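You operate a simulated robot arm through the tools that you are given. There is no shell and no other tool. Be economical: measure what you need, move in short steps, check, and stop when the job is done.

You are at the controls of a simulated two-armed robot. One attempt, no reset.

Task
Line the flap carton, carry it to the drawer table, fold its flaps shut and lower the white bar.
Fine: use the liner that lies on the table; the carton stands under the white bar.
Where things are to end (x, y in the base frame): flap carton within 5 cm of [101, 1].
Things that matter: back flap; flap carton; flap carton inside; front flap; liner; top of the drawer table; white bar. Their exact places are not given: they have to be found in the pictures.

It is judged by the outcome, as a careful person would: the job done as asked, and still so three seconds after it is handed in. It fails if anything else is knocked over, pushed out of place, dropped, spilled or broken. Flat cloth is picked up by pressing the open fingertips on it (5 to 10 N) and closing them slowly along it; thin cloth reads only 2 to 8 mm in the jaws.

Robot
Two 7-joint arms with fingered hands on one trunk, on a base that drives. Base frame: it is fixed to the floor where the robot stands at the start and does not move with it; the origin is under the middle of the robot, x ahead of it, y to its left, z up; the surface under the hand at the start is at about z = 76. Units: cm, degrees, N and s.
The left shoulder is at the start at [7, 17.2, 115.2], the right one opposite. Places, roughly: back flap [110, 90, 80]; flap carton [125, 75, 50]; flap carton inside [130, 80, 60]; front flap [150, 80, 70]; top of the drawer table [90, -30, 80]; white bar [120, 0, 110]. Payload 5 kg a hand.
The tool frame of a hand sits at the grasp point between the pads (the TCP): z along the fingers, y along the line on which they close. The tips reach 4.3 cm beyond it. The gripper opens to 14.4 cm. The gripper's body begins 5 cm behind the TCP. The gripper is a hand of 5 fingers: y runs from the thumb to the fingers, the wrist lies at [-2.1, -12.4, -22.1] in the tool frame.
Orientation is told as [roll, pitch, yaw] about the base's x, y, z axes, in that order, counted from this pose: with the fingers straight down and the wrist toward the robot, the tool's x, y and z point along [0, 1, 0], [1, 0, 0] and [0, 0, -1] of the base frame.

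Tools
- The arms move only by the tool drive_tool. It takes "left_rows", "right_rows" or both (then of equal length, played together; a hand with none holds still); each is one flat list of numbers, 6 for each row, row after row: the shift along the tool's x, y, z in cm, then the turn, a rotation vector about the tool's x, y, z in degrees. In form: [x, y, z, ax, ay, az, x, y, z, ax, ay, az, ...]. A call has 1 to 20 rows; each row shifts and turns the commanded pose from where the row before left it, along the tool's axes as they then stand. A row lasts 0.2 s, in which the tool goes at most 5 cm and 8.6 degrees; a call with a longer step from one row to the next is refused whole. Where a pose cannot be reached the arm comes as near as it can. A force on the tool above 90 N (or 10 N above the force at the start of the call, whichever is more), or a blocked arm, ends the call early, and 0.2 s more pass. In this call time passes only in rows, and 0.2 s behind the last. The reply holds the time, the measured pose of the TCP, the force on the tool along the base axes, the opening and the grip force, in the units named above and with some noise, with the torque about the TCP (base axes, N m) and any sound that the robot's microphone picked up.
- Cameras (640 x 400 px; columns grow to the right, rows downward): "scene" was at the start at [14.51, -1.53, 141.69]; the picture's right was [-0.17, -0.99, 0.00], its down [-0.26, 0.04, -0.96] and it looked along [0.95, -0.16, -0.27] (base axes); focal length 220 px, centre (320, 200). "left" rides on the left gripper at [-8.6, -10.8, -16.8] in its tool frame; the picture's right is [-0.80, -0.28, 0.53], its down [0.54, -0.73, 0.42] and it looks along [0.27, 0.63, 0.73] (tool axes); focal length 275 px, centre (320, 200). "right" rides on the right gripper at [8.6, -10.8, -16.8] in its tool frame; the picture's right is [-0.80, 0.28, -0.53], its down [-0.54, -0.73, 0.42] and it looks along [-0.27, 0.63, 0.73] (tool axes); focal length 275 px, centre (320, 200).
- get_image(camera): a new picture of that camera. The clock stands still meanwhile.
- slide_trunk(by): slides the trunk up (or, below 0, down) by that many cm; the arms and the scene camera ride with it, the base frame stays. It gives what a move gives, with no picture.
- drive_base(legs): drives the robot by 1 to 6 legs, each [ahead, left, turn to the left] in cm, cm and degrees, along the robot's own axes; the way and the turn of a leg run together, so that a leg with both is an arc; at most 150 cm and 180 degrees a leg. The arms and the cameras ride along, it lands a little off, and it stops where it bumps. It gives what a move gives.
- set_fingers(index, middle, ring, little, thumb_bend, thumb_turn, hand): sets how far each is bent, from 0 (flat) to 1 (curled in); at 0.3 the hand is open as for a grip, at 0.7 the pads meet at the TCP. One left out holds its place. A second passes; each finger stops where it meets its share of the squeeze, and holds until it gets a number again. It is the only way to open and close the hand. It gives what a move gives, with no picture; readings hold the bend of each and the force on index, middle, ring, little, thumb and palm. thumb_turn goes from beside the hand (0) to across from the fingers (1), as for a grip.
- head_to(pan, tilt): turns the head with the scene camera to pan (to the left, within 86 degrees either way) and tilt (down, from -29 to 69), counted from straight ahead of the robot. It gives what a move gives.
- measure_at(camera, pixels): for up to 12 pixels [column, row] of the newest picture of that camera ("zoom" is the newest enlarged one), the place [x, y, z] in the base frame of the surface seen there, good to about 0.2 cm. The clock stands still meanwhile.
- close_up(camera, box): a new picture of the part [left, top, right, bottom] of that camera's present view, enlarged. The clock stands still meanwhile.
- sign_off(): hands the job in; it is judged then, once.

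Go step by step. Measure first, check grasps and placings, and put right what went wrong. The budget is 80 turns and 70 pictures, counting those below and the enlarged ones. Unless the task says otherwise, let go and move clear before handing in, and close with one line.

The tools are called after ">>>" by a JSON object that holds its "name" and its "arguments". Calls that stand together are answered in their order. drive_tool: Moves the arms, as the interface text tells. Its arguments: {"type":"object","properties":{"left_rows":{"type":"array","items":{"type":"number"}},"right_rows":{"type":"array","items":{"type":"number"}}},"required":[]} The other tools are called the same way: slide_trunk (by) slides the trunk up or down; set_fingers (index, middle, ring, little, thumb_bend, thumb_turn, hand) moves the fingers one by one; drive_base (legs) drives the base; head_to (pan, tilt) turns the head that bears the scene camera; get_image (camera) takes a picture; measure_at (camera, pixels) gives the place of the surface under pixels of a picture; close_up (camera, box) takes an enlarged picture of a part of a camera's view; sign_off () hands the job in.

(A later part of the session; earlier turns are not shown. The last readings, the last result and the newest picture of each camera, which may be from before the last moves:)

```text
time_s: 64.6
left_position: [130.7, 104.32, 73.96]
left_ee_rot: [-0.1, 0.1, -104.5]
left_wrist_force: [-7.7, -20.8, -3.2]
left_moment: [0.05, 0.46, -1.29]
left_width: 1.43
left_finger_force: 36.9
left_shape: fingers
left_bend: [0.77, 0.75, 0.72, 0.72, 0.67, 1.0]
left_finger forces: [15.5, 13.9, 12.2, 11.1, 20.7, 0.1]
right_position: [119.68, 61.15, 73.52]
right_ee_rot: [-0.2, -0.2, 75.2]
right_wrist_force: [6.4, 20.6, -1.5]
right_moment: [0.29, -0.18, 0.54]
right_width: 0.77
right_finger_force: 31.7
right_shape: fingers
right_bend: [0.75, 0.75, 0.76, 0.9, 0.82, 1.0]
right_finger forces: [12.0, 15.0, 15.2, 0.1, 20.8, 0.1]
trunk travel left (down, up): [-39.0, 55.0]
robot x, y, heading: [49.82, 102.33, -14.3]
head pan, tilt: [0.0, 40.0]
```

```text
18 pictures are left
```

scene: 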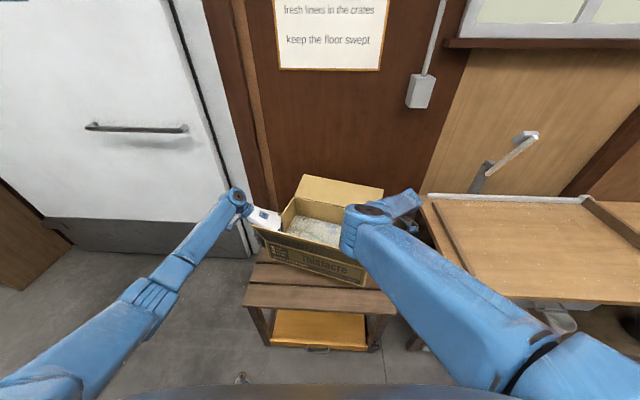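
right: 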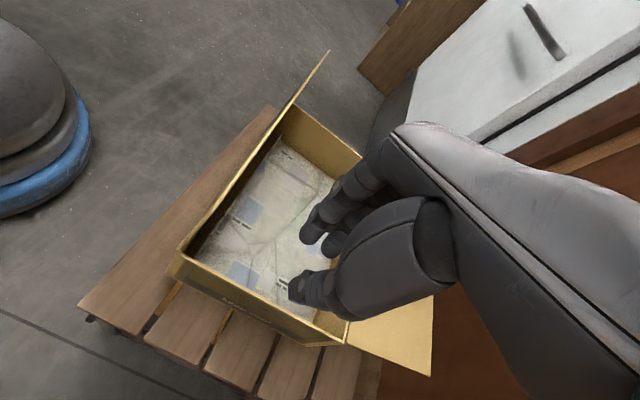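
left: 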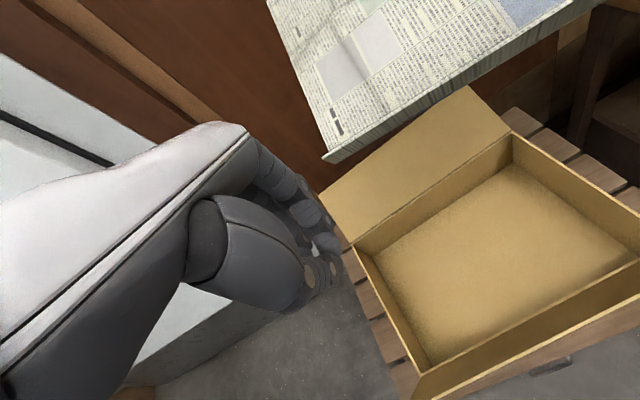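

The carton hangs securely, with about 5 N of weight and balanced forces. I'll raise it well above the table rails and measure its heading.

>>> {"name": "slide_trunk", "arguments": {"by": 33}}

>>> {"name": "close_up", "arguments": {"camera": "scene", "box": [220, 150, 440, 300]}}

>>> {"name": "measure_at", "arguments": {"camera": "scene", "pixels": [[303, 178], [381, 189], [372, 206], [290, 198], [255, 232], [275, 255], [365, 285], [364, 265]]}}

```text
time_s: 67.9
left_position: [130.82, 104.56, 106.93]
left_ee_rot: [-0.2, 0.1, -104.3]
left_wrist_force: [-8.4, -25.1, -2.4]
left_moment: [-0.05, 0.5, -1.34]
left_width: 1.42
left_finger_force: 37.9
left_shape: fingers
left_bend: [0.77, 0.75, 0.72, 0.72, 0.67, 1.0]
left_finger forces: [17.6, 15.0, 12.7, 11.5, 19.6, 0.0]
right_position: [119.5, 61.16, 106.51]
right_ee_rot: [-0.2, -0.2, 75.2]
right_wrist_force: [8.2, 25.2, -2.5]
right_moment: [0.4, -0.27, 0.56]
right_width: 0.78
right_finger_force: 32.7
right_shape: fingers
right_bend: [0.75, 0.75, 0.76, 0.9, 0.82, 1.0]
right_finger forces: [13.0, 15.8, 16.4, 0.1, 19.7, 0.0]
trunk travel left (down, up): [-72.0, 22.0]
robot x, y, heading: [49.83, 102.55, -14.1]
head pan, tilt: [0.0, 40.0]
```

```text
2.67 times, centred on (330, 225) of scene
```

zoom: 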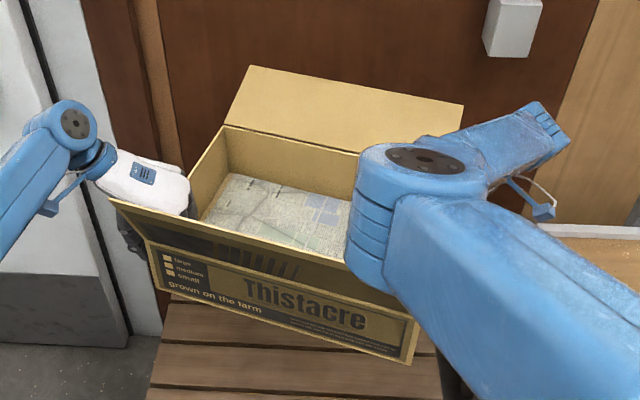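

```text
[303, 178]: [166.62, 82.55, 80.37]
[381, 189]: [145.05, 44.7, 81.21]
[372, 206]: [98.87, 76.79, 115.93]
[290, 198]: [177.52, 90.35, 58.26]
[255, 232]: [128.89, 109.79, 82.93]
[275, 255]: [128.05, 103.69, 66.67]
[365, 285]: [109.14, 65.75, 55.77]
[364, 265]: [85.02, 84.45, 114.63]
```

>>> {"name": "measure_at", "arguments": {"camera": "zoom", "pixels": [[252, 70], [460, 107], [228, 129], [150, 245], [158, 287], [410, 360], [416, 325], [113, 202], [240, 200], [330, 215]]}}

```text
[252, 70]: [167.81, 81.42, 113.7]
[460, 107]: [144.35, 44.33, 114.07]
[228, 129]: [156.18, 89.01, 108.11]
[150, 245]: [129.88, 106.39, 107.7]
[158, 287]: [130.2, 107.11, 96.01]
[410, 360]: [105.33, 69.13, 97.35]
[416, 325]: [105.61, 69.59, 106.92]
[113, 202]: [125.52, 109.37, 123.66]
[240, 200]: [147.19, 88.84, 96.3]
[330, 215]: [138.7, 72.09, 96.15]
```

The carton's heading is -33° and its centre lies 84 cm ahead and 3 cm right of the robot. I'll back out, square up, and slide across to stand before the table, short of the raised bar.

>>> {"name": "drive_base", "arguments": {"legs": [[-45, 0, 0], [0, 0, 14.1], [-6, -54.5, 0], [0, -54.5, 0]]}}

>>> {"name": "get_image", "arguments": {"camera": "scene"}}

```text
time_s: 76.9
left_position: [77.61, 27.08, 107.0]
left_ee_rot: [-0.2, 0.1, -90.8]
left_wrist_force: [-2.2, -23.7, -3.2]
left_moment: [-0.19, 0.44, -1.24]
left_width: 1.43
left_finger_force: 37.0
left_shape: fingers
left_bend: [0.77, 0.75, 0.72, 0.72, 0.67, 1.0]
left_finger forces: [16.5, 14.6, 12.4, 10.9, 19.5, 0.0]
right_position: [76.94, -17.65, 106.64]
right_ee_rot: [-0.2, -0.1, 88.7]
right_wrist_force: [2.3, 25.5, -1.5]
right_moment: [0.39, -0.12, 0.53]
right_width: 0.78
right_finger_force: 31.5
right_shape: fingers
right_bend: [0.75, 0.75, 0.76, 0.9, 0.82, 1.0]
right_finger forces: [13.0, 15.4, 15.6, 0.0, 19.9, 0.0]
trunk travel left (down, up): [-72.0, 22.0]
robot x, y, heading: [-0.75, 5.71, -1.2]
head pan, tilt: [0.0, 40.0]
```

```text
16 pictures are left
```

scene: 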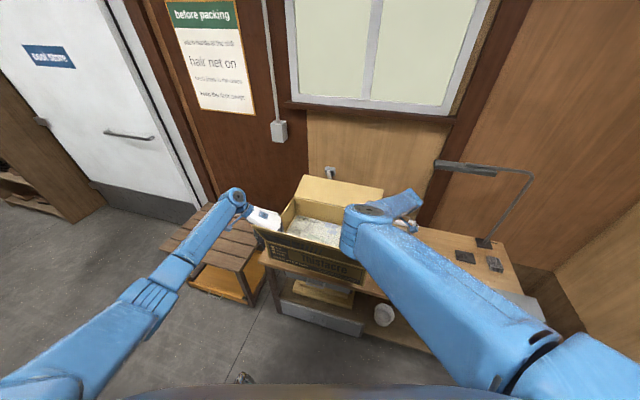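

Robot at (-0.75,5.7), carton centre ≈(83.5,1). I'll lower to about 2 cm above the table and check clearance to the bar before advancing.

>>> {"name": "slide_trunk", "arguments": {"by": -17.5}}

>>> {"name": "close_up", "arguments": {"camera": "scene", "box": [220, 100, 440, 250]}}

>>> {"name": "measure_at", "arguments": {"camera": "zoom", "pixels": [[255, 70], [460, 107], [230, 129], [150, 245], [158, 287], [410, 360], [240, 200], [330, 215], [265, 30], [480, 250]]}}

```text
time_s: 78.8
left_position: [77.46, 26.95, 89.6]
left_ee_rot: [0.0, 0.1, -90.8]
left_wrist_force: [-2.6, -19.7, -2.8]
left_moment: [-0.01, 0.37, -1.26]
left_width: 1.43
left_finger_force: 33.7
left_shape: fingers
left_bend: [0.77, 0.75, 0.72, 0.72, 0.67, 1.0]
left_finger forces: [13.8, 12.1, 11.8, 10.8, 20.6, 0.0]
right_position: [76.91, -17.61, 89.06]
right_ee_rot: [-0.3, -0.3, 88.8]
right_wrist_force: [3.3, 19.4, -1.7]
right_moment: [0.29, -0.09, 0.52]
right_width: 0.77
right_finger_force: 31.3
right_shape: fingers
right_bend: [0.75, 0.75, 0.76, 0.9, 0.82, 1.0]
right_finger forces: [12.0, 14.4, 14.8, 0.1, 21.8, 0.0]
trunk travel left (down, up): [-54.5, 39.5]
robot x, y, heading: [-0.86, 6.31, -0.8]
head pan, tilt: [0.0, 40.0]
```

```text
2.67 times, centred on (330, 175) of scene
```

zoom: 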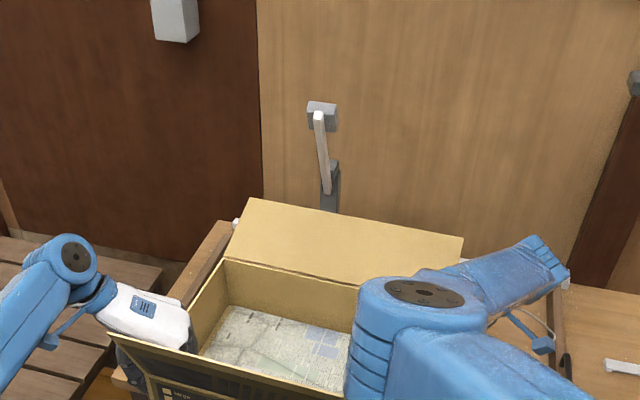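

```text
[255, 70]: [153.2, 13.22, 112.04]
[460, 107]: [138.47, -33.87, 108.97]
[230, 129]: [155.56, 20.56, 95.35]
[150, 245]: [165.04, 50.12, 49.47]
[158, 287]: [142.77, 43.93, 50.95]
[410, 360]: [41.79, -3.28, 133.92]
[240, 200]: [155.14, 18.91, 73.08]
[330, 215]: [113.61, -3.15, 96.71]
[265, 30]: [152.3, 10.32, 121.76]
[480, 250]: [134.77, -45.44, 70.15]
```

>>> {"name": "measure_at", "arguments": {"camera": "zoom", "pixels": [[251, 202], [459, 240], [227, 261], [222, 265], [150, 380], [260, 330], [329, 190], [319, 112], [332, 205], [310, 270]]}}

```text
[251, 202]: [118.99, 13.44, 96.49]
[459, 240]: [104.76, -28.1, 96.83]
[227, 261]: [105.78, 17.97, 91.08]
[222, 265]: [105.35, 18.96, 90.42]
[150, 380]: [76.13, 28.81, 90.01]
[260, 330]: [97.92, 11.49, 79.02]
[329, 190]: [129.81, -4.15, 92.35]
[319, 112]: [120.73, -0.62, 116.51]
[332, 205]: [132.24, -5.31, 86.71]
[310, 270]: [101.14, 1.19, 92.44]
```

The back flap's edge is at x≈113 on the bar's line, and the lever's foot at x≈128.8. I'll lower 1.3 cm, advance 14.3 cm (centre ≈(98,1.7)), then set the carton down.

>>> {"name": "slide_trunk", "arguments": {"by": -1.3}}

>>> {"name": "drive_base", "arguments": {"legs": [[14.3, -0.3, 0]]}}

>>> {"name": "slide_trunk", "arguments": {"by": -1.3}}

>>> {"name": "close_up", "arguments": {"camera": "scene", "box": [220, 100, 440, 250]}}

```text
time_s: 79.4
left_position: [77.63, 26.91, 88.31]
left_ee_rot: [-0.2, 0.1, -90.9]
left_wrist_force: [-2.1, -21.3, -2.3]
left_moment: [-0.04, 0.42, -1.29]
left_width: 1.43
left_finger_force: 34.9
left_shape: fingers
left_bend: [0.77, 0.75, 0.72, 0.72, 0.67, 1.0]
left_finger forces: [14.7, 12.6, 12.0, 10.9, 19.8, 0.1]
right_position: [76.92, -17.81, 87.7]
right_ee_rot: [-0.3, -0.2, 88.8]
right_wrist_force: [2.5, 21.3, -2.2]
right_moment: [0.29, -0.11, 0.49]
right_width: 0.76
right_finger_force: 32.0
right_shape: fingers
right_bend: [0.75, 0.75, 0.76, 0.9, 0.82, 1.0]
right_finger forces: [12.3, 14.7, 15.2, 0.0, 21.1, 0.1]
trunk travel left (down, up): [-53.2, 40.8]
robot x, y, heading: [-0.6, 6.04, -0.7]
head pan, tilt: [0.0, 40.0]
```

```text
time_s: 80.8
left_position: [91.33, 26.56, 88.48]
left_ee_rot: [-0.1, 0.1, -90.7]
left_wrist_force: [-2.8, -22.2, -2.7]
left_moment: [-0.05, 0.39, -1.28]
left_width: 1.41
left_finger_force: 35.9
left_shape: fingers
left_bend: [0.77, 0.75, 0.72, 0.72, 0.67, 1.0]
left_finger forces: [15.7, 13.3, 12.5, 10.6, 19.2, 0.0]
right_position: [90.97, -18.08, 87.86]
right_ee_rot: [-0.3, -0.3, 88.9]
right_wrist_force: [2.4, 21.7, -1.0]
right_moment: [0.36, -0.08, 0.54]
right_width: 0.72
right_finger_force: 31.8
right_shape: fingers
right_bend: [0.75, 0.75, 0.76, 0.9, 0.82, 1.0]
right_finger forces: [12.0, 14.8, 15.9, 0.1, 21.3, 0.1]
trunk travel left (down, up): [-53.2, 40.8]
robot x, y, heading: [13.15, 5.51, -0.8]
head pan, tilt: [0.0, 40.0]
```

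```text
time_s: 81.4
left_position: [91.43, 26.55, 87.36]
left_ee_rot: [0.1, 0.0, -90.8]
left_wrist_force: [0.8, -9.0, 13.3]
left_moment: [0.61, 0.22, -1.12]
left_width: 1.43
left_finger_force: 33.6
left_shape: fingers
left_bend: [0.77, 0.75, 0.72, 0.73, 0.67, 1.0]
left_finger forces: [11.6, 11.0, 9.9, 8.5, 25.7, 0.1]
right_position: [90.94, -17.9, 86.83]
right_ee_rot: [-0.5, -0.3, 89.0]
right_wrist_force: [3.9, 9.5, 17.5]
right_moment: [-0.31, -0.07, 0.59]
right_width: 0.77
right_finger_force: 34.3
right_shape: fingers
right_bend: [0.75, 0.75, 0.76, 0.9, 0.82, 1.0]
right_finger forces: [10.3, 14.4, 14.9, 0.0, 28.8, 0.1]
trunk travel left (down, up): [-51.9, 42.1]
robot x, y, heading: [13.35, 5.16, -0.5]
head pan, tilt: [0.0, 40.0]
```

```text
2.67 times, centred on (330, 175) of scene
```

zoom: 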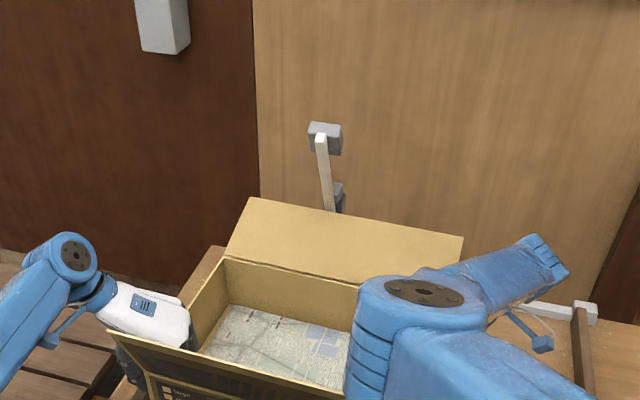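

The carton is down (13–17 N of upward contact). I'll open both hands, raise clear, and check its position.

>>> {"name": "set_fingers", "arguments": {"hand": "right", "index": 0.45, "middle": 0.45, "ring": 0.45, "little": 0.45, "thumb_bend": 0.45}}

>>> {"name": "set_fingers", "arguments": {"hand": "left", "index": 0.45, "middle": 0.45, "ring": 0.45, "little": 0.45, "thumb_bend": 0.45}}

>>> {"name": "slide_trunk", "arguments": {"by": 16}}

>>> {"name": "get_image", "arguments": {"camera": "scene"}}

>>> {"name": "close_up", "arguments": {"camera": "scene", "box": [220, 120, 440, 270]}}

```text
time_s: 82.4
left_position: [91.28, 26.42, 87.09]
left_ee_rot: [0.1, 0.1, -90.7]
left_wrist_force: [2.9, -4.1, 20.8]
left_moment: [0.76, 0.07, -0.89]
left_width: 1.42
left_finger_force: 31.4
left_shape: fingers
left_bend: [0.77, 0.75, 0.73, 0.73, 0.67, 1.0]
left_finger forces: [11.5, 10.9, 7.9, 6.2, 26.3, 0.0]
right_position: [90.76, -18.12, 86.64]
right_ee_rot: [-0.4, -0.3, 88.9]
right_wrist_force: [0.0, 0.4, 0.2]
right_moment: [0.0, -0.04, -0.02]
right_width: 9.59
right_finger_force: 0.0
right_shape: fingers
right_bend: [0.45, 0.45, 0.45, 0.45, 0.45, 0.99]
right_finger forces: [0.0, 0.0, 0.0, 0.1, 0.0, 0.1]
trunk travel left (down, up): [-51.9, 42.1]
robot x, y, heading: [13.37, 5.35, -0.7]
head pan, tilt: [0.0, 40.0]
```

```text
time_s: 83.4
left_position: [91.46, 26.63, 87.01]
left_ee_rot: [-0.1, 0.1, -90.7]
left_wrist_force: [-0.1, 0.0, -0.6]
left_moment: [0.01, -0.01, -0.02]
left_width: 9.58
left_finger_force: 0.0
left_shape: fingers
left_bend: [0.45, 0.45, 0.45, 0.45, 0.45, 0.99]
left_finger forces: [0.0, 0.0, 0.0, 0.1, 0.1, 0.1]
right_position: [90.87, -17.97, 86.52]
right_ee_rot: [-0.3, -0.3, 88.9]
right_wrist_force: [-0.2, 0.8, 0.2]
right_moment: [0.02, -0.01, 0.0]
right_width: 9.6
right_finger_force: 0.0
right_shape: fingers
right_bend: [0.45, 0.45, 0.45, 0.45, 0.45, 0.99]
right_finger forces: [0.0, 0.0, 0.1, 0.0, 0.1, 0.0]
trunk travel left (down, up): [-51.9, 42.1]
robot x, y, heading: [13.31, 5.48, -0.6]
head pan, tilt: [0.0, 40.0]
```

```text
time_s: 85.2
left_position: [91.48, 26.68, 102.92]
left_ee_rot: [-0.2, 0.0, -90.7]
left_wrist_force: [0.2, 0.5, 0.5]
left_moment: [0.01, 0.02, 0.0]
left_width: 9.56
left_finger_force: 0.1
left_shape: fingers
left_bend: [0.45, 0.45, 0.45, 0.45, 0.45, 0.99]
left_finger forces: [0.1, 0.1, 0.0, 0.0, 0.1, 0.1]
right_position: [90.93, -18.06, 102.36]
right_ee_rot: [-0.3, -0.2, 88.9]
right_wrist_force: [0.5, 0.5, -0.4]
right_moment: [0.0, -0.01, -0.02]
right_width: 9.59
right_finger_force: 0.1
right_shape: fingers
right_bend: [0.45, 0.45, 0.45, 0.45, 0.45, 0.99]
right_finger forces: [0.0, 0.0, 0.1, 0.1, 0.0, 0.1]
trunk travel left (down, up): [-67.9, 26.1]
robot x, y, heading: [13.49, 5.64, -0.9]
head pan, tilt: [0.0, 40.0]
```

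```text
13 pictures are left
```

scene: 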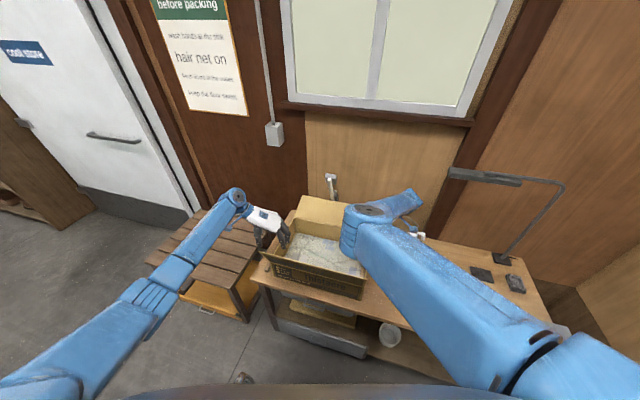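

```text
2.67 times, centred on (330, 195) of scene
```

zoom: 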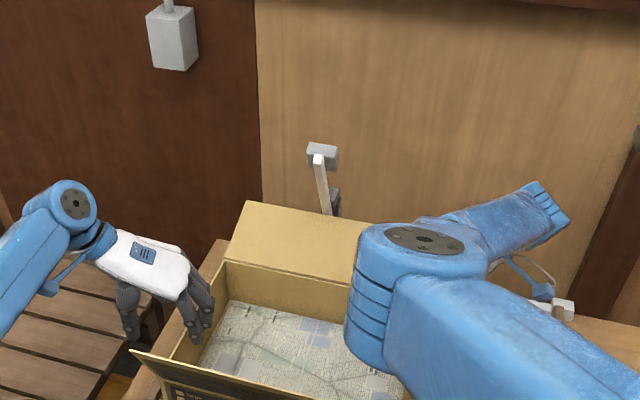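

>>> {"name": "measure_at", "arguments": {"camera": "zoom", "pixels": [[249, 204], [227, 263], [135, 351], [167, 372], [330, 215], [319, 160], [330, 270], [250, 330]]}}

>>> {"name": "measure_at", "arguments": {"camera": "scene", "pixels": [[272, 263], [361, 297], [365, 280], [263, 250], [304, 197], [295, 217]]}}

```text
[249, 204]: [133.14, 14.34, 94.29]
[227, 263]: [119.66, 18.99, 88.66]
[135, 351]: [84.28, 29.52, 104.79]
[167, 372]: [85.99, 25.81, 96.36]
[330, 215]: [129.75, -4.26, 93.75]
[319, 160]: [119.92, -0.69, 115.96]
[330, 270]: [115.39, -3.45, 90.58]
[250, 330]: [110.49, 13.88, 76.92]
```

```text
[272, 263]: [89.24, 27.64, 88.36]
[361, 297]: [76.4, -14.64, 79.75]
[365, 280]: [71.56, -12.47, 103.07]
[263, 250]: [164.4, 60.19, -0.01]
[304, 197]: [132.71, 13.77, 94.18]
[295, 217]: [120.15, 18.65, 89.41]
```

The carton stands centred at about (97.8,2.1), inside the tolerance. Now the flaps: I'll raise the trunk, close the left hand into a paddle, and bring it around to the left of the carton with fingers pointing right.

>>> {"name": "slide_trunk", "arguments": {"by": 14}}

>>> {"name": "set_fingers", "arguments": {"hand": "left", "index": 0.7, "middle": 0.7, "ring": 0.7, "little": 0.7, "thumb_bend": 0.7}}

>>> {"name": "drive_tool", "arguments": {"left_rows": [-3.4, -3, 0, 0, 0, 0, -3.4, -3, 0, 0, 0, 0, -3.4, -3, 0, 0, 0, 0, -3.4, -3, 0, 0, 0, 0, 0, 0, 0, 0, 0, -7.5, 0, 0, 0, 0, 0, -7.5, 0, 0, 0, 0, 0, -7.5, 0, 0, 0, 0, 0, -7.5, 0, 0, 0, 0, 0, -7.5, 0, 0, 0, 0, 0, -7.5, 0, 0, 0, 0, 0, -7.5, 0, 0, 0, 0, 0, -7.5, 0, 0, 0, 0, 0, -7.5, 0, 0, 0, 0, 0, -7.5]}}

>>> {"name": "drive_tool", "arguments": {"left_rows": [0, 0, 0, 0, -8, 0, 0, 0, 0, 0, -8, 0, 0, 0, 0, 0, -8, 0, 0, 0, 0, 0, -8, 0, 0, 0, 0, 0, -8, 0, 0, 0, 0, 0, -8, 0, 0, 0, 0, 0, -8, 0, 0, 0, 0, 0, -8, 0, 0, 0, 0, 0, -8, 0, 0, 0, 0, 0, -6, 0]}}

>>> {"name": "get_image", "arguments": {"camera": "scene"}}

```text
time_s: 86.9
left_position: [91.4, 26.57, 116.93]
left_ee_rot: [0.0, 0.1, -90.7]
left_wrist_force: [-0.8, 0.1, -0.4]
left_moment: [-0.02, 0.03, -0.01]
left_width: 9.58
left_finger_force: 0.2
left_shape: fingers
left_bend: [0.45, 0.45, 0.45, 0.45, 0.45, 0.99]
left_finger forces: [0.1, 0.0, 0.1, 0.0, 0.1, 0.0]
right_position: [90.89, -18.02, 116.53]
right_ee_rot: [-0.3, -0.2, 88.9]
right_wrist_force: [-0.3, 0.2, -0.9]
right_moment: [0.01, -0.02, 0.02]
right_width: 9.56
right_finger_force: 0.1
right_shape: fingers
right_bend: [0.45, 0.45, 0.45, 0.45, 0.45, 0.99]
right_finger forces: [0.0, 0.0, 0.1, 0.0, 0.1, 0.0]
trunk travel left (down, up): [-81.9, 12.1]
robot x, y, heading: [13.07, 5.86, -0.7]
head pan, tilt: [0.0, 40.0]
```

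```text
time_s: 87.9
left_position: [91.45, 26.59, 116.9]
left_ee_rot: [-0.2, 0.1, -90.7]
left_wrist_force: [1.6, 0.3, 0.5]
left_moment: [0.03, -0.03, -0.02]
left_width: 0.84
left_finger_force: 0.1
left_shape: fingers
left_bend: [0.7, 0.7, 0.7, 0.7, 0.7, 1.0]
left_finger forces: [0.0, 0.1, 0.1, 0.0, 0.0, 0.0]
right_position: [90.94, -18.0, 116.44]
right_ee_rot: [-0.3, -0.2, 88.9]
right_wrist_force: [0.9, 0.1, 0.2]
right_moment: [-0.03, -0.02, 0.0]
right_width: 9.57
right_finger_force: 0.0
right_shape: fingers
right_bend: [0.45, 0.45, 0.45, 0.45, 0.45, 0.99]
right_finger forces: [0.1, 0.1, 0.1, 0.0, 0.0, 0.0]
trunk travel left (down, up): [-81.9, 12.1]
robot x, y, heading: [13.47, 5.62, -0.7]
head pan, tilt: [0.0, 40.0]
```

```text
time_s: 90.9
left_position: [78.02, 38.78, 117.13]
left_ee_rot: [0.1, -0.1, -15.6]
left_wrist_force: [-1.2, 0.6, -0.4]
left_moment: [0.0, -0.02, 0.01]
left_width: 0.84
left_finger_force: 0.0
left_shape: fingers
left_bend: [0.7, 0.7, 0.7, 0.7, 0.7, 1.0]
left_finger forces: [0.0, 0.1, 0.1, 0.1, 0.0, 0.1]
right_position: [90.81, -18.06, 116.41]
right_ee_rot: [-0.3, -0.3, 88.9]
right_wrist_force: [-0.1, 0.7, -0.2]
right_moment: [-0.04, 0.0, 0.0]
right_width: 9.59
right_finger_force: 0.1
right_shape: fingers
right_bend: [0.45, 0.45, 0.45, 0.45, 0.45, 0.99]
right_finger forces: [0.0, 0.0, 0.0, 0.0, 0.0, 0.0]
trunk travel left (down, up): [-81.9, 12.1]
robot x, y, heading: [13.57, 5.65, -0.5]
head pan, tilt: [0.0, 40.0]
```

```text
time_s: 93.1
left_position: [78.06, 38.96, 117.12]
left_ee_rot: [-78.0, 0.2, -15.7]
left_wrist_force: [0.4, 0.1, -0.3]
left_moment: [-0.02, -0.02, 0.01]
left_width: 0.82
left_finger_force: 0.0
left_shape: fingers
left_bend: [0.7, 0.7, 0.7, 0.7, 0.7, 1.0]
left_finger forces: [0.0, 0.1, 0.1, 0.0, 0.0, 0.0]
right_position: [90.9, -18.06, 116.48]
right_ee_rot: [-0.3, -0.1, 88.9]
right_wrist_force: [-0.2, -1.0, -0.5]
right_moment: [0.02, 0.04, 0.0]
right_width: 9.59
right_finger_force: 0.0
right_shape: fingers
right_bend: [0.45, 0.45, 0.45, 0.45, 0.45, 0.99]
right_finger forces: [0.0, 0.0, 0.0, 0.0, 0.0, 0.0]
trunk travel left (down, up): [-81.9, 12.1]
robot x, y, heading: [13.05, 5.52, -0.6]
head pan, tilt: [0.0, 40.0]
```

```text
11 pictures are left
```

scene: 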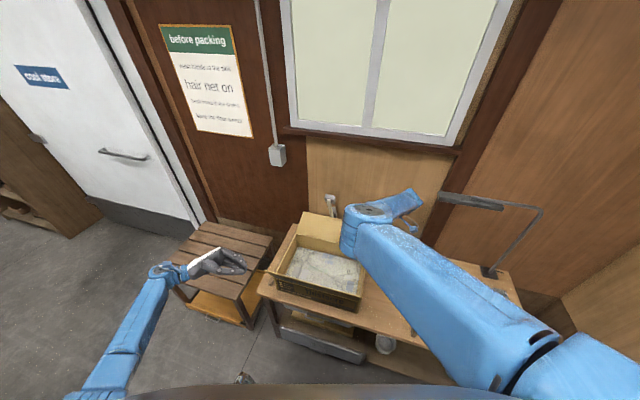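

The left hand is placed as planned, with fingers pointing right at (78,39,117). I'll lower it in front of the front flap and sweep forward and over to fold that flap.

>>> {"name": "drive_tool", "arguments": {"left_rows": [2.08, 0, 3.02, 0, 0, 0, 2.08, 0, 3.02, 0, 0, 0, 2.08, 0, 3.02, 0, 0, 0, 2.08, 0, 3.02, 0, 0, 0, 2.08, 0, 3.02, 0, 0, 0, 2.08, 0, 3.02, 0, 0, 0]}}

>>> {"name": "drive_tool", "arguments": {"left_rows": [-0.49, 2.07, -0.1, 0, 0, 0, -0.49, 2.07, -0.1, 0, 0, 0, -0.49, 2.07, -0.1, 0, 0, 0, -0.49, 2.07, -0.1, 0, 0, 0, -0.98, 2, -0.21, 0, 0, 0, -0.98, 2, -0.21, 0, 0, 0, 0.2, 2, 0.04, 0, 0, 0, 0.2, 2, 0.04, 0, 0, 0, 0.2, 2, 0.04, 0, 0, 0, 1.18, 1.7, 0.25, 0, 0, 0, 1.18, 1.7, 0.25, 0, 0, 0, 1.18, 1.7, 0.25, 0, 0, 0]}}

>>> {"name": "get_image", "arguments": {"camera": "scene"}}

```text
time_s: 94.5
left_position: [74.05, 24.15, 100.93]
left_ee_rot: [-77.9, 0.2, -15.7]
left_wrist_force: [0.6, -0.6, 0.2]
left_moment: [0.03, 0.0, -0.05]
left_width: 0.82
left_finger_force: 0.0
left_shape: fingers
left_bend: [0.7, 0.7, 0.7, 0.7, 0.7, 1.0]
left_finger forces: [0.0, 0.1, 0.0, 0.0, 0.0, 0.1]
right_position: [90.93, -18.14, 116.41]
right_ee_rot: [-0.2, -0.2, 88.9]
right_wrist_force: [0.6, -0.3, 0.4]
right_moment: [-0.02, -0.02, 0.0]
right_width: 9.6
right_finger_force: 0.1
right_shape: fingers
right_bend: [0.45, 0.45, 0.45, 0.45, 0.45, 0.99]
right_finger forces: [0.0, 0.0, 0.0, 0.0, 0.0, 0.1]
trunk travel left (down, up): [-81.9, 12.1]
robot x, y, heading: [13.32, 5.55, -0.5]
head pan, tilt: [0.0, 40.0]
```

```text
time_s: 97.1
left_position: [90.11, 17.6, 106.42]
left_ee_rot: [-77.9, 0.2, -15.8]
left_wrist_force: [-0.1, 0.2, 0.3]
left_moment: [0.01, 0.01, -0.01]
left_width: 0.82
left_finger_force: 0.0
left_shape: fingers
left_bend: [0.7, 0.7, 0.7, 0.7, 0.7, 1.0]
left_finger forces: [0.0, 0.0, 0.1, 0.1, 0.0, 0.0]
left hand out of reach, approached as far as the arm can: row 8, 9, 10, 11, 12
right_position: [90.75, -18.09, 116.5]
right_ee_rot: [-0.3, -0.2, 88.9]
right_wrist_force: [-0.3, -0.4, -0.1]
right_moment: [0.03, -0.01, 0.03]
right_width: 9.57
right_finger_force: 0.1
right_shape: fingers
right_bend: [0.45, 0.45, 0.45, 0.45, 0.45, 0.99]
right_finger forces: [0.0, 0.0, 0.0, 0.2, 0.0, 0.0]
trunk travel left (down, up): [-81.9, 12.1]
robot x, y, heading: [13.24, 5.44, -0.5]
head pan, tilt: [0.0, 40.0]
```

```text
10 pictures are left
```

scene: 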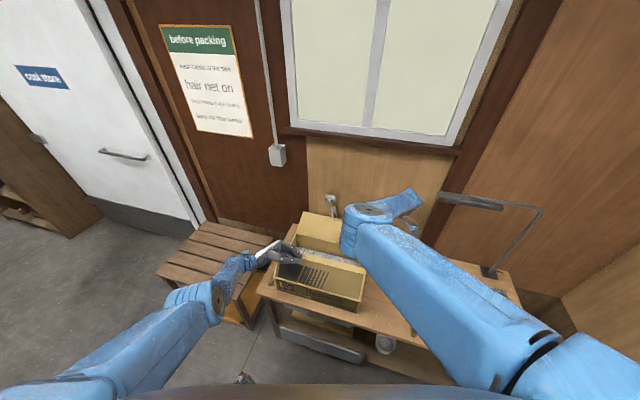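

The front flap is folded about halfway in. The reach limit comes from the high trunk, so I'll move the right hand out to the side, lower the trunk, and continue the sweep.

>>> {"name": "drive_tool", "arguments": {"right_rows": [0, -3, 0, 0, 0, 0, 0, -3, 0, 0, 0, 0, 0, -3, 0, 0, 0, 0, 0, -3, 0, 0, 0, 0]}}

>>> {"name": "slide_trunk", "arguments": {"by": -8}}

>>> {"name": "drive_tool", "arguments": {"left_rows": [0, 2, 0, 0, 0, 0, 0, 2, 0, 0, 0, 0, 0.5, 1.5, 0.1, 0, 0, 0, 0.5, 1.5, 0.1, 0, 0, 0, 0.8, 0, 0.17, 0, 0, 0, 0.8, 0, 0.17, 0, 0, 0]}}

>>> {"name": "get_image", "arguments": {"camera": "scene"}}

```text
time_s: 98.1
left_position: [90.15, 17.38, 106.41]
left_ee_rot: [-77.9, 0.1, -15.6]
left_wrist_force: [0.8, -0.6, 0.4]
left_moment: [0.01, 0.01, -0.02]
left_width: 0.83
left_finger_force: 0.0
left_shape: fingers
left_bend: [0.7, 0.7, 0.7, 0.7, 0.7, 1.0]
left_finger forces: [0.1, 0.0, 0.1, 0.1, 0.0, 0.0]
right_position: [90.87, -30.07, 116.47]
right_ee_rot: [-0.3, -0.4, 89.1]
right_wrist_force: [0.1, -0.7, -0.1]
right_moment: [0.01, 0.03, 0.01]
right_width: 9.6
right_finger_force: 0.2
right_shape: fingers
right_bend: [0.45, 0.45, 0.45, 0.45, 0.45, 0.99]
right_finger forces: [0.1, 0.1, 0.0, 0.0, 0.1, 0.0]
trunk travel left (down, up): [-81.9, 12.1]
robot x, y, heading: [13.29, 5.38, -0.7]
head pan, tilt: [0.0, 40.0]
```

```text
time_s: 99.2
left_position: [90.18, 17.51, 98.4]
left_ee_rot: [-77.9, 0.1, -15.7]
left_wrist_force: [-0.7, 0.0, -0.4]
left_moment: [0.03, 0.02, 0.01]
left_width: 0.82
left_finger_force: 0.0
left_shape: fingers
left_bend: [0.7, 0.7, 0.7, 0.7, 0.7, 1.0]
left_finger forces: [0.1, 0.1, 0.0, 0.0, 0.1, 0.0]
right_position: [90.85, -30.11, 108.45]
right_ee_rot: [-0.3, -0.1, 89.0]
right_wrist_force: [-0.1, 0.7, 0.3]
right_moment: [-0.02, 0.01, 0.0]
right_width: 9.62
right_finger_force: 0.0
right_shape: fingers
right_bend: [0.45, 0.45, 0.45, 0.45, 0.45, 0.99]
right_finger forces: [0.0, 0.0, 0.0, 0.2, 0.1, 0.0]
trunk travel left (down, up): [-73.9, 20.1]
robot x, y, heading: [13.34, 5.57, -1.0]
head pan, tilt: [0.0, 40.0]
```

```text
time_s: 100.7
left_position: [91.94, 14.48, 99.9]
left_ee_rot: [-77.9, 0.1, -15.7]
left_wrist_force: [-0.6, 0.6, -0.3]
left_moment: [0.0, -0.04, -0.01]
left_width: 0.82
left_finger_force: 0.2
left_shape: fingers
left_bend: [0.7, 0.7, 0.7, 0.7, 0.7, 1.0]
left_finger forces: [0.0, 0.1, 0.0, 0.0, 0.0, 0.0]
left hand out of reach, approached as far as the arm can: row 1, 2, 3, 4, 5, 6
right_position: [90.86, -30.14, 108.46]
right_ee_rot: [-0.4, -0.2, 89.0]
right_wrist_force: [0.2, -1.2, -0.7]
right_moment: [0.0, -0.01, 0.01]
right_width: 9.6
right_finger_force: 0.0
right_shape: fingers
right_bend: [0.45, 0.45, 0.45, 0.45, 0.45, 0.99]
right_finger forces: [0.0, 0.1, 0.0, 0.1, 0.0, 0.0]
trunk travel left (down, up): [-73.9, 20.1]
robot x, y, heading: [13.5, 5.91, -0.9]
head pan, tilt: [0.0, 40.0]
```

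```text
9 pictures are left
```

scene: 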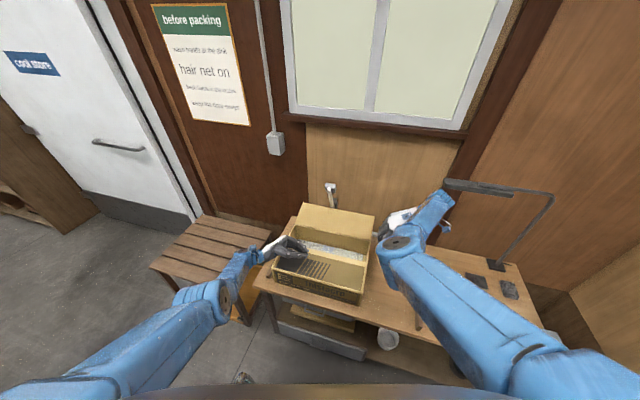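

The front flap is now nearly down, and the arm is stretched from a too-high shoulder. I'll raise both arms relative to the trunk and lower the trunk by the same amount.

>>> {"name": "drive_tool", "arguments": {"left_rows": [-3.68, 0, -0.79, 0, 0, 0, -3.68, 0, -0.79, 0, 0, 0, -3.68, 0, -0.79, 0, 0, 0, -3.68, 0, -0.79, 0, 0, 0, -3.68, 0, -0.79, 0, 0, 0, -3.68, 0, -0.79, 0, 0, 0, -3.68, 0, -0.79, 0, 0, 0, -3.68, 0, -0.79, 0, 0, 0], "right_rows": [0, 0, -3.75, 0, 0, 0, 0, 0, -3.75, 0, 0, 0, 0, 0, -3.75, 0, 0, 0, 0, 0, -3.75, 0, 0, 0, 0, 0, -3.75, 0, 0, 0, 0, 0, -3.75, 0, 0, 0, 0, 0, -3.75, 0, 0, 0, 0, 0, -3.75, 0, 0, 0]}}

>>> {"name": "slide_trunk", "arguments": {"by": -28}}

>>> {"name": "get_image", "arguments": {"camera": "scene"}}

```text
time_s: 102.5
left_position: [91.89, 14.47, 130.21]
left_ee_rot: [-77.9, 0.2, -15.7]
left_wrist_force: [-0.8, 0.2, -1.3]
left_moment: [-0.1, 0.05, 0.07]
left_width: 0.82
left_finger_force: 0.1
left_shape: fingers
left_bend: [0.7, 0.7, 0.7, 0.7, 0.7, 1.0]
left_finger forces: [0.0, 0.0, 0.0, 0.0, 0.0, 0.1]
right_position: [90.68, -30.18, 138.52]
right_ee_rot: [-0.4, -0.3, 88.9]
right_wrist_force: [-0.5, -0.1, 0.4]
right_moment: [-0.04, -0.05, 0.0]
right_width: 9.62
right_finger_force: 0.1
right_shape: fingers
right_bend: [0.45, 0.45, 0.45, 0.45, 0.45, 0.99]
right_finger forces: [0.1, 0.0, 0.0, 0.0, 0.0, 0.0]
trunk travel left (down, up): [-73.9, 20.1]
robot x, y, heading: [13.26, 5.3, -0.8]
head pan, tilt: [0.0, 40.0]
```

```text
time_s: 105.3
left_position: [91.92, 14.42, 102.04]
left_ee_rot: [-78.0, 0.1, -15.7]
left_wrist_force: [-1.0, 0.7, -0.3]
left_moment: [-0.02, 0.02, -0.01]
left_width: 0.81
left_finger_force: 0.1
left_shape: fingers
left_bend: [0.7, 0.7, 0.7, 0.7, 0.7, 1.0]
left_finger forces: [0.0, 0.0, 0.1, 0.0, 0.0, 0.0]
right_position: [90.78, -30.26, 110.37]
right_ee_rot: [-0.2, -0.1, 88.9]
right_wrist_force: [-0.4, 0.3, 0.7]
right_moment: [0.05, 0.01, 0.0]
right_width: 9.61
right_finger_force: 0.1
right_shape: fingers
right_bend: [0.45, 0.45, 0.45, 0.45, 0.45, 0.99]
right_finger forces: [0.0, 0.0, 0.0, 0.0, 0.0, 0.1]
trunk travel left (down, up): [-45.9, 48.1]
robot x, y, heading: [13.33, 5.39, -0.8]
head pan, tilt: [0.0, 40.0]
```

```text
8 pictures are left
```

scene: 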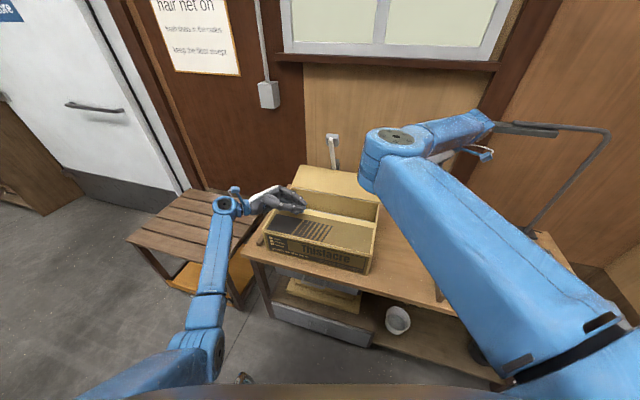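

The front flap stays about 25–30° short of flat. I'll pull the right arm back from the lamp and press the front flap the rest of the way down with the left hand.

>>> {"name": "drive_tool", "arguments": {"left_rows": [0, 1.5, 0, 0, 0, 0, 0, 1.5, 0, 0, 0, 0, 0.98, 1.5, 0.21, 0, 0, 0, 1.47, 0.5, 0.31, 0, 0, 0, 1.47, 0, 0.31, 0, 0, 0, 1.47, 0, 0.31, 0, 0, 0, 0.98, 0, 0.21, 0, 0, 0, 0.98, 0, 0.21, 0, 0, 0], "right_rows": [1.5, 0, 0, 0, 0, 0, 1.5, 0, 0, 0, 0, 0, 1.5, 0, 0, 0, 0, 0, 1.5, 0, 0, 0, 0, 0, 1.5, 0, 0, 0, 0, 0, 1.5, 0, 0, 0, 0, 0, 1.5, 0, 0, 0, 0, 0, 1.5, 0, 0, 0, 0, 0]}}

>>> {"name": "close_up", "arguments": {"camera": "scene", "box": [220, 110, 420, 280]}}

```text
time_s: 107.1
left_position: [96.9, 13.45, 95.89]
left_ee_rot: [-77.8, -0.9, -15.5]
left_wrist_force: [12.3, 13.1, 56.5]
left_moment: [3.07, -3.26, 0.02]
left_width: 0.79
left_finger_force: 29.5
left_shape: fingers
left_bend: [0.7, 0.7, 0.68, 0.7, 0.7, 1.0]
left_finger forces: [0.1, 0.2, 0.0, 54.9, 0.0, 3.0]
right_position: [78.46, -29.89, 110.65]
right_ee_rot: [-0.5, -0.1, 88.9]
right_wrist_force: [-0.4, -0.7, 0.1]
right_moment: [0.03, -0.06, 0.03]
right_width: 9.61
right_finger_force: 0.1
right_shape: fingers
right_bend: [0.45, 0.45, 0.45, 0.45, 0.45, 0.99]
right_finger forces: [0.0, 0.0, 0.0, 0.0, 0.0, 0.0]
trunk travel left (down, up): [-45.9, 48.1]
robot x, y, heading: [13.55, 5.49, -0.5]
head pan, tilt: [0.0, 40.0]
```

```text
2.35 times, centred on (320, 195) of scene
```

zoom: 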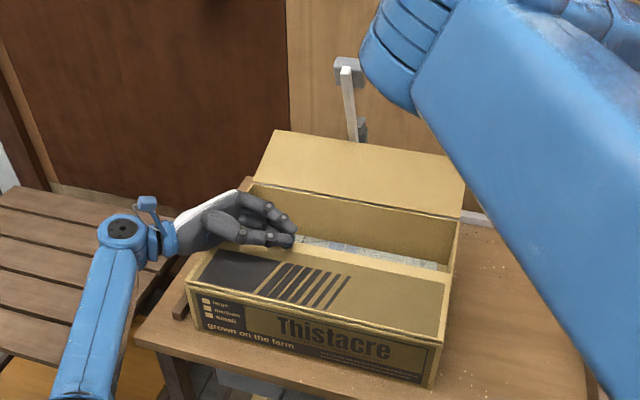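

The front flap is flat under the hand. I'll measure the lamp, the carton's present corners and the back flap before reaching behind it.

>>> {"name": "measure_at", "arguments": {"camera": "zoom", "pixels": [[277, 133], [462, 175], [248, 183], [461, 220], [190, 285], [437, 345], [435, 380], [345, 70], [355, 135], [270, 250], [445, 285], [200, 322]]}}

>>> {"name": "measure_at", "arguments": {"camera": "scene", "pixels": [[510, 128], [550, 131], [608, 140], [532, 225], [480, 125]]}}

>>> {"name": "drive_tool", "arguments": {"left_rows": [-2.5, 0, -0.53, 0, 0, 0, -3.68, 0, -0.79, 0, 0, 0, -3.68, 0, -0.79, 0, 0, 0, -3.68, 0, -0.79, 0, 0, 0, -3.68, 0, -0.79, 0, 0, 0]}}

```text
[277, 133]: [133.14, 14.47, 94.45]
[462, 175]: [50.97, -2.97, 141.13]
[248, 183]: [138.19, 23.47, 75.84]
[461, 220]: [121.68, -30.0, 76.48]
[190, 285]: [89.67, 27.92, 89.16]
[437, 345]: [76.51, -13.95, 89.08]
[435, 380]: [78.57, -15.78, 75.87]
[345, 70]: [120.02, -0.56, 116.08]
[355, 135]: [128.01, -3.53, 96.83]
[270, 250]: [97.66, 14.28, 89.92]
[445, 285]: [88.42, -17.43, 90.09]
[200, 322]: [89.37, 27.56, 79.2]
```

```text
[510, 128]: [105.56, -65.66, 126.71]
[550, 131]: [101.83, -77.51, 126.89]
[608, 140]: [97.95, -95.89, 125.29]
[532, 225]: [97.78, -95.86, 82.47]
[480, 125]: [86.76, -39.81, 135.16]
```

```text
time_s: 108.3
left_position: [96.86, 13.14, 112.3]
left_ee_rot: [-77.9, 0.1, -15.7]
left_wrist_force: [-0.2, 0.9, -0.1]
left_moment: [-0.03, 0.03, 0.05]
left_width: 0.82
left_finger_force: 0.0
left_shape: fingers
left_bend: [0.7, 0.7, 0.7, 0.7, 0.7, 1.0]
left_finger forces: [0.0, 0.1, 0.0, 0.1, 0.0, 0.0]
right_position: [78.8, -30.11, 110.42]
right_ee_rot: [-0.3, -0.2, 88.9]
right_wrist_force: [-0.2, -0.6, -0.2]
right_moment: [0.01, -0.03, -0.01]
right_width: 9.61
right_finger_force: 0.0
right_shape: fingers
right_bend: [0.45, 0.45, 0.45, 0.45, 0.45, 0.99]
right_finger forces: [0.1, 0.0, 0.0, 0.1, 0.0, 0.1]
trunk travel left (down, up): [-45.9, 48.1]
robot x, y, heading: [13.13, 5.41, -0.5]
head pan, tilt: [0.0, 40.0]
```

The carton hasn't moved, and the lamp at (105,-66,127) is clear. For the back flap I'll hook it from above with the left fingers tilted 30° forward, so I re-orient the hand, fold the thumb aside, and drive 20 cm closer.

>>> {"name": "drive_tool", "arguments": {"left_rows": [0, 0, 0, 0, 7.8, 0, 0, 0, 0, 0, 7.8, 0, 0, 0, 0, 0, 7.8, 0, 0, 0, 0, 0, 7.8, 0, 0, 0, 0, 0, 7.8, 0, 0, 0, 0, 0, 7.8, 0, 0, 0, 0, 0, 7.8, 0, 0, 0, 0, 0, 7.8, 0, 0, 0, 0, 0, 7.8, 0, 0, 0, 0, 0, 7.8, 0, 0, 0, 0, -7.5, 0, 0, 0, 0, 0, -7.5, 0, 0, 0, 0, 0, -7.5, 0, 0, 0, 0, 0, -7.5, 0, 0]}}

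>>> {"name": "set_fingers", "arguments": {"hand": "left", "index": 0.5, "middle": 0.5, "ring": 0.5, "little": 0.5, "thumb_bend": 0.3, "thumb_turn": 0}}

>>> {"name": "drive_base", "arguments": {"legs": [[20, 0, 0]]}}

```text
time_s: 111.3
left_position: [96.96, 13.12, 112.31]
left_ee_rot: [0.2, -30.0, -15.6]
left_wrist_force: [-0.5, 0.1, 0.2]
left_moment: [0.01, 0.06, -0.01]
left_width: 0.84
left_finger_force: 0.0
left_shape: fingers
left_bend: [0.7, 0.7, 0.7, 0.7, 0.7, 1.0]
left_finger forces: [0.0, 0.1, 0.0, 0.0, 0.1, 0.0]
right_position: [78.77, -29.8, 110.19]
right_ee_rot: [-0.4, -0.2, 88.9]
right_wrist_force: [-0.1, 0.3, 0.7]
right_moment: [0.01, -0.04, -0.01]
right_width: 9.6
right_finger_force: 0.0
right_shape: fingers
right_bend: [0.45, 0.45, 0.45, 0.45, 0.45, 0.99]
right_finger forces: [0.1, 0.1, 0.0, 0.1, 0.1, 0.0]
trunk travel left (down, up): [-45.9, 48.1]
robot x, y, heading: [13.26, 5.73, -0.8]
head pan, tilt: [0.0, 40.0]
```

```text
time_s: 112.3
left_position: [96.81, 13.03, 112.26]
left_ee_rot: [0.1, -29.9, -15.8]
left_wrist_force: [-0.4, 0.8, 0.1]
left_moment: [-0.01, -0.01, 0.03]
left_width: 19.26
left_finger_force: 0.0
left_shape: fingers
left_bend: [0.5, 0.5, 0.5, 0.5, 0.3, 0.0]
left_finger forces: [0.0, 0.0, 0.0, 0.0, 0.0, 0.0]
right_position: [78.93, -29.9, 110.26]
right_ee_rot: [-0.3, -0.2, 89.0]
right_wrist_force: [-0.3, -0.1, -0.3]
right_moment: [0.03, -0.01, 0.01]
right_width: 9.59
right_finger_force: 0.1
right_shape: fingers
right_bend: [0.45, 0.45, 0.45, 0.45, 0.45, 0.99]
right_finger forces: [0.1, 0.1, 0.1, 0.0, 0.2, 0.0]
trunk travel left (down, up): [-45.9, 48.1]
robot x, y, heading: [13.08, 5.73, -0.8]
head pan, tilt: [0.0, 40.0]
```

```text
time_s: 113.9
left_position: [116.66, 12.6, 112.35]
left_ee_rot: [0.0, -30.0, -15.9]
left_wrist_force: [0.7, 0.3, -0.1]
left_moment: [-0.02, 0.0, 0.05]
left_width: 19.29
left_finger_force: 0.1
left_shape: fingers
left_bend: [0.5, 0.5, 0.5, 0.5, 0.3, 0.0]
left_finger forces: [0.1, 0.0, 0.1, 0.0, 0.0, 0.1]
right_position: [98.77, -30.38, 110.4]
right_ee_rot: [-0.4, -0.2, 88.7]
right_wrist_force: [-0.7, -0.6, 0.0]
right_moment: [-0.03, -0.01, -0.02]
right_width: 9.59
right_finger_force: 0.0
right_shape: fingers
right_bend: [0.45, 0.45, 0.45, 0.45, 0.45, 0.99]
right_finger forces: [0.1, 0.0, 0.0, 0.0, 0.0, 0.1]
trunk travel left (down, up): [-45.9, 48.1]
robot x, y, heading: [33.13, 5.36, -0.8]
head pan, tilt: [0.0, 40.0]
```

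I'm positioned with the left TCP over the back flap's hinge line (u≈15, l≈15), clear of the bar at l≈3. I'll go forward past the flap's edge and down behind it.

>>> {"name": "drive_tool", "arguments": {"left_rows": [0, 2.41, 2.83, 0, 0, 0, 0, 2.41, 2.83, 0, 0, 0, 0, 2.41, 2.83, 0, 0, 0, 0, 2.41, 2.83, 0, 0, 0, 0, -1.25, 2.165, 0, 0, 0, 0, -1.25, 2.165, 0, 0, 0, 0, -1.25, 2.165, 0, 0, 0, 0, -1, 1.73, 0, 0, 0, 0, -1, 1.73, 0, 0, 0]}}

>>> {"name": "close_up", "arguments": {"camera": "scene", "box": [200, 90, 440, 290]}}

```text
time_s: 115.9
left_position: [130.3, 8.7, 95.52]
left_ee_rot: [0.1, -29.9, -15.9]
left_wrist_force: [1.3, -0.5, 0.4]
left_moment: [-0.01, 0.03, -0.01]
left_width: 19.31
left_finger_force: 0.1
left_shape: fingers
left_bend: [0.5, 0.5, 0.5, 0.5, 0.3, 0.0]
left_finger forces: [0.0, 0.1, 0.1, 0.0, 0.1, 0.0]
right_position: [98.8, -30.45, 110.2]
right_ee_rot: [-0.2, -0.2, 88.7]
right_wrist_force: [0.5, -0.2, 0.0]
right_moment: [0.03, 0.02, 0.02]
right_width: 9.63
right_finger_force: 0.1
right_shape: fingers
right_bend: [0.45, 0.45, 0.45, 0.45, 0.45, 0.99]
right_finger forces: [0.0, 0.1, 0.0, 0.0, 0.0, 0.1]
trunk travel left (down, up): [-45.9, 48.1]
robot x, y, heading: [33.53, 5.03, -0.8]
head pan, tilt: [0.0, 40.0]
```

```text
2.00 times, centred on (320, 190) of scene
```

zoom: 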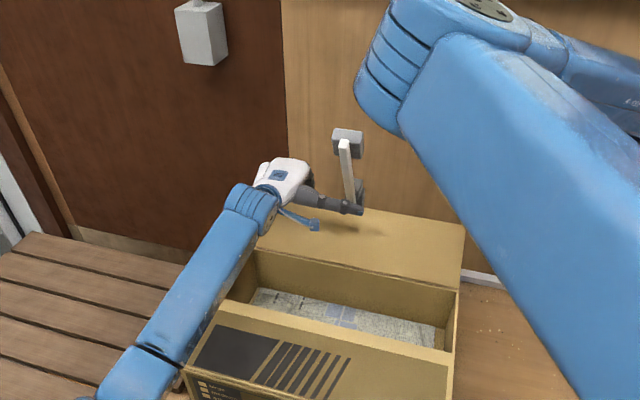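

The outstretched thumb is close to the lever's foot at (355,205). I'll shift the hand 4 cm left, then curl the fingers behind the flap's edge.

>>> {"name": "drive_tool", "arguments": {"left_rows": [2, 0, 0, 0, 0, 0, 2, 0, 0, 0, 0, 0, 0, -0.5, 0.87, 0, 0, 0]}}

>>> {"name": "set_fingers", "arguments": {"hand": "left", "index": 0.75, "middle": 0.75, "ring": 0.75, "little": 0.75}}

>>> {"name": "measure_at", "arguments": {"camera": "zoom", "pixels": [[355, 210], [465, 228], [350, 150], [400, 215]]}}

```text
time_s: 116.7
left_position: [131.44, 12.64, 94.75]
left_ee_rot: [0.2, -29.9, -15.9]
left_wrist_force: [-0.1, 0.0, 0.6]
left_moment: [0.0, 0.0, 0.03]
left_width: 19.35
left_finger_force: 0.1
left_shape: fingers
left_bend: [0.5, 0.5, 0.5, 0.5, 0.3, 0.0]
left_finger forces: [0.0, 0.0, 0.1, 0.1, 0.1, 0.1]
right_position: [98.77, -30.42, 110.28]
right_ee_rot: [-0.3, -0.1, 88.7]
right_wrist_force: [0.2, 0.2, 0.7]
right_moment: [0.02, 0.03, -0.02]
right_width: 9.58
right_finger_force: 0.0
right_shape: fingers
right_bend: [0.45, 0.45, 0.45, 0.45, 0.45, 0.99]
right_finger forces: [0.0, 0.0, 0.0, 0.0, 0.1, 0.0]
trunk travel left (down, up): [-45.9, 48.1]
robot x, y, heading: [33.36, 5.32, -0.5]
head pan, tilt: [0.0, 40.0]
```

```text
time_s: 117.7
left_position: [131.43, 12.63, 94.74]
left_ee_rot: [0.1, -30.0, -16.0]
left_wrist_force: [0.9, 0.9, 0.3]
left_moment: [0.0, -0.02, 0.01]
left_width: 17.01
left_finger_force: 0.4
left_shape: fingers
left_bend: [0.75, 0.75, 0.75, 0.75, 0.3, 0.0]
left_finger forces: [0.8, 0.0, 0.1, 0.0, 0.1, 0.1]
right_position: [98.77, -30.48, 110.28]
right_ee_rot: [-0.3, -0.2, 88.7]
right_wrist_force: [-0.6, -0.8, 0.1]
right_moment: [-0.01, 0.01, 0.01]
right_width: 9.63
right_finger_force: 0.2
right_shape: fingers
right_bend: [0.45, 0.45, 0.45, 0.45, 0.45, 0.99]
right_finger forces: [0.0, 0.1, 0.0, 0.0, 0.0, 0.0]
trunk travel left (down, up): [-45.9, 48.1]
robot x, y, heading: [33.47, 4.96, -0.6]
head pan, tilt: [0.0, 40.0]
```

```text
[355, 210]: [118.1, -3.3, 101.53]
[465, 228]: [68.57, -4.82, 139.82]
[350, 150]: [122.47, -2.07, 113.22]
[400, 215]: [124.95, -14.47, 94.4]
```

The fingers are curled behind the flap's edge with light contact (0.8 N). I'll pull along the arc: up, over and toward the robot.

>>> {"name": "drive_tool", "arguments": {"left_rows": [0, 0.077, -2.03, 0, 0, 0, 0, 0.077, -2.03, 0, 0, 0, 0, -0.419, -1.974, 0, 0, 0, 0, -0.419, -1.974, 0, 0, 0, 0, -0.99, -1.784, 0, 0, 0, 0, -0.99, -1.784, 0, 0, 0, 0, -1.32, -1.513, 0, 0, 0, 0, -1.32, -1.513, 0, 0, 0, 0, -1.75, -1.068, 0, 0, 0, 0, -1.75, -1.068, 0, 0, 0, 0, -1.889, -0.629, 0, 0, 0, 0, -1.889, -0.629, 0, 0, 0, 0, -2.034, -0.077, 0, 0, 0, 0, -2.034, -0.077, 0, 0, 0]}}

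>>> {"name": "close_up", "arguments": {"camera": "scene", "box": [200, 90, 440, 290]}}

```text
time_s: 120.7
left_position: [108.62, 19.07, 102.15]
left_ee_rot: [0.0, -30.0, -16.0]
left_wrist_force: [-0.7, 0.4, 0.1]
left_moment: [-0.02, 0.02, 0.01]
left_width: 16.96
left_finger_force: 0.1
left_shape: fingers
left_bend: [0.75, 0.75, 0.75, 0.75, 0.3, 0.0]
left_finger forces: [0.1, 0.0, 0.1, 0.0, 0.0, 0.0]
right_position: [98.67, -30.31, 110.27]
right_ee_rot: [-0.3, -0.2, 88.7]
right_wrist_force: [0.0, 1.0, 0.5]
right_moment: [-0.03, -0.02, 0.01]
right_width: 9.61
right_finger_force: 0.0
right_shape: fingers
right_bend: [0.45, 0.45, 0.45, 0.45, 0.45, 0.99]
right_finger forces: [0.0, 0.1, 0.0, 0.1, 0.1, 0.0]
trunk travel left (down, up): [-45.9, 48.1]
robot x, y, heading: [32.83, 5.32, -0.8]
head pan, tilt: [0.0, 40.0]
```

```text
2.00 times, centred on (320, 190) of scene
```

zoom: 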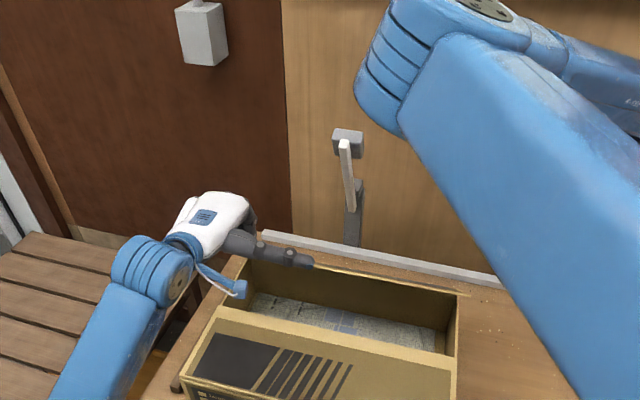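

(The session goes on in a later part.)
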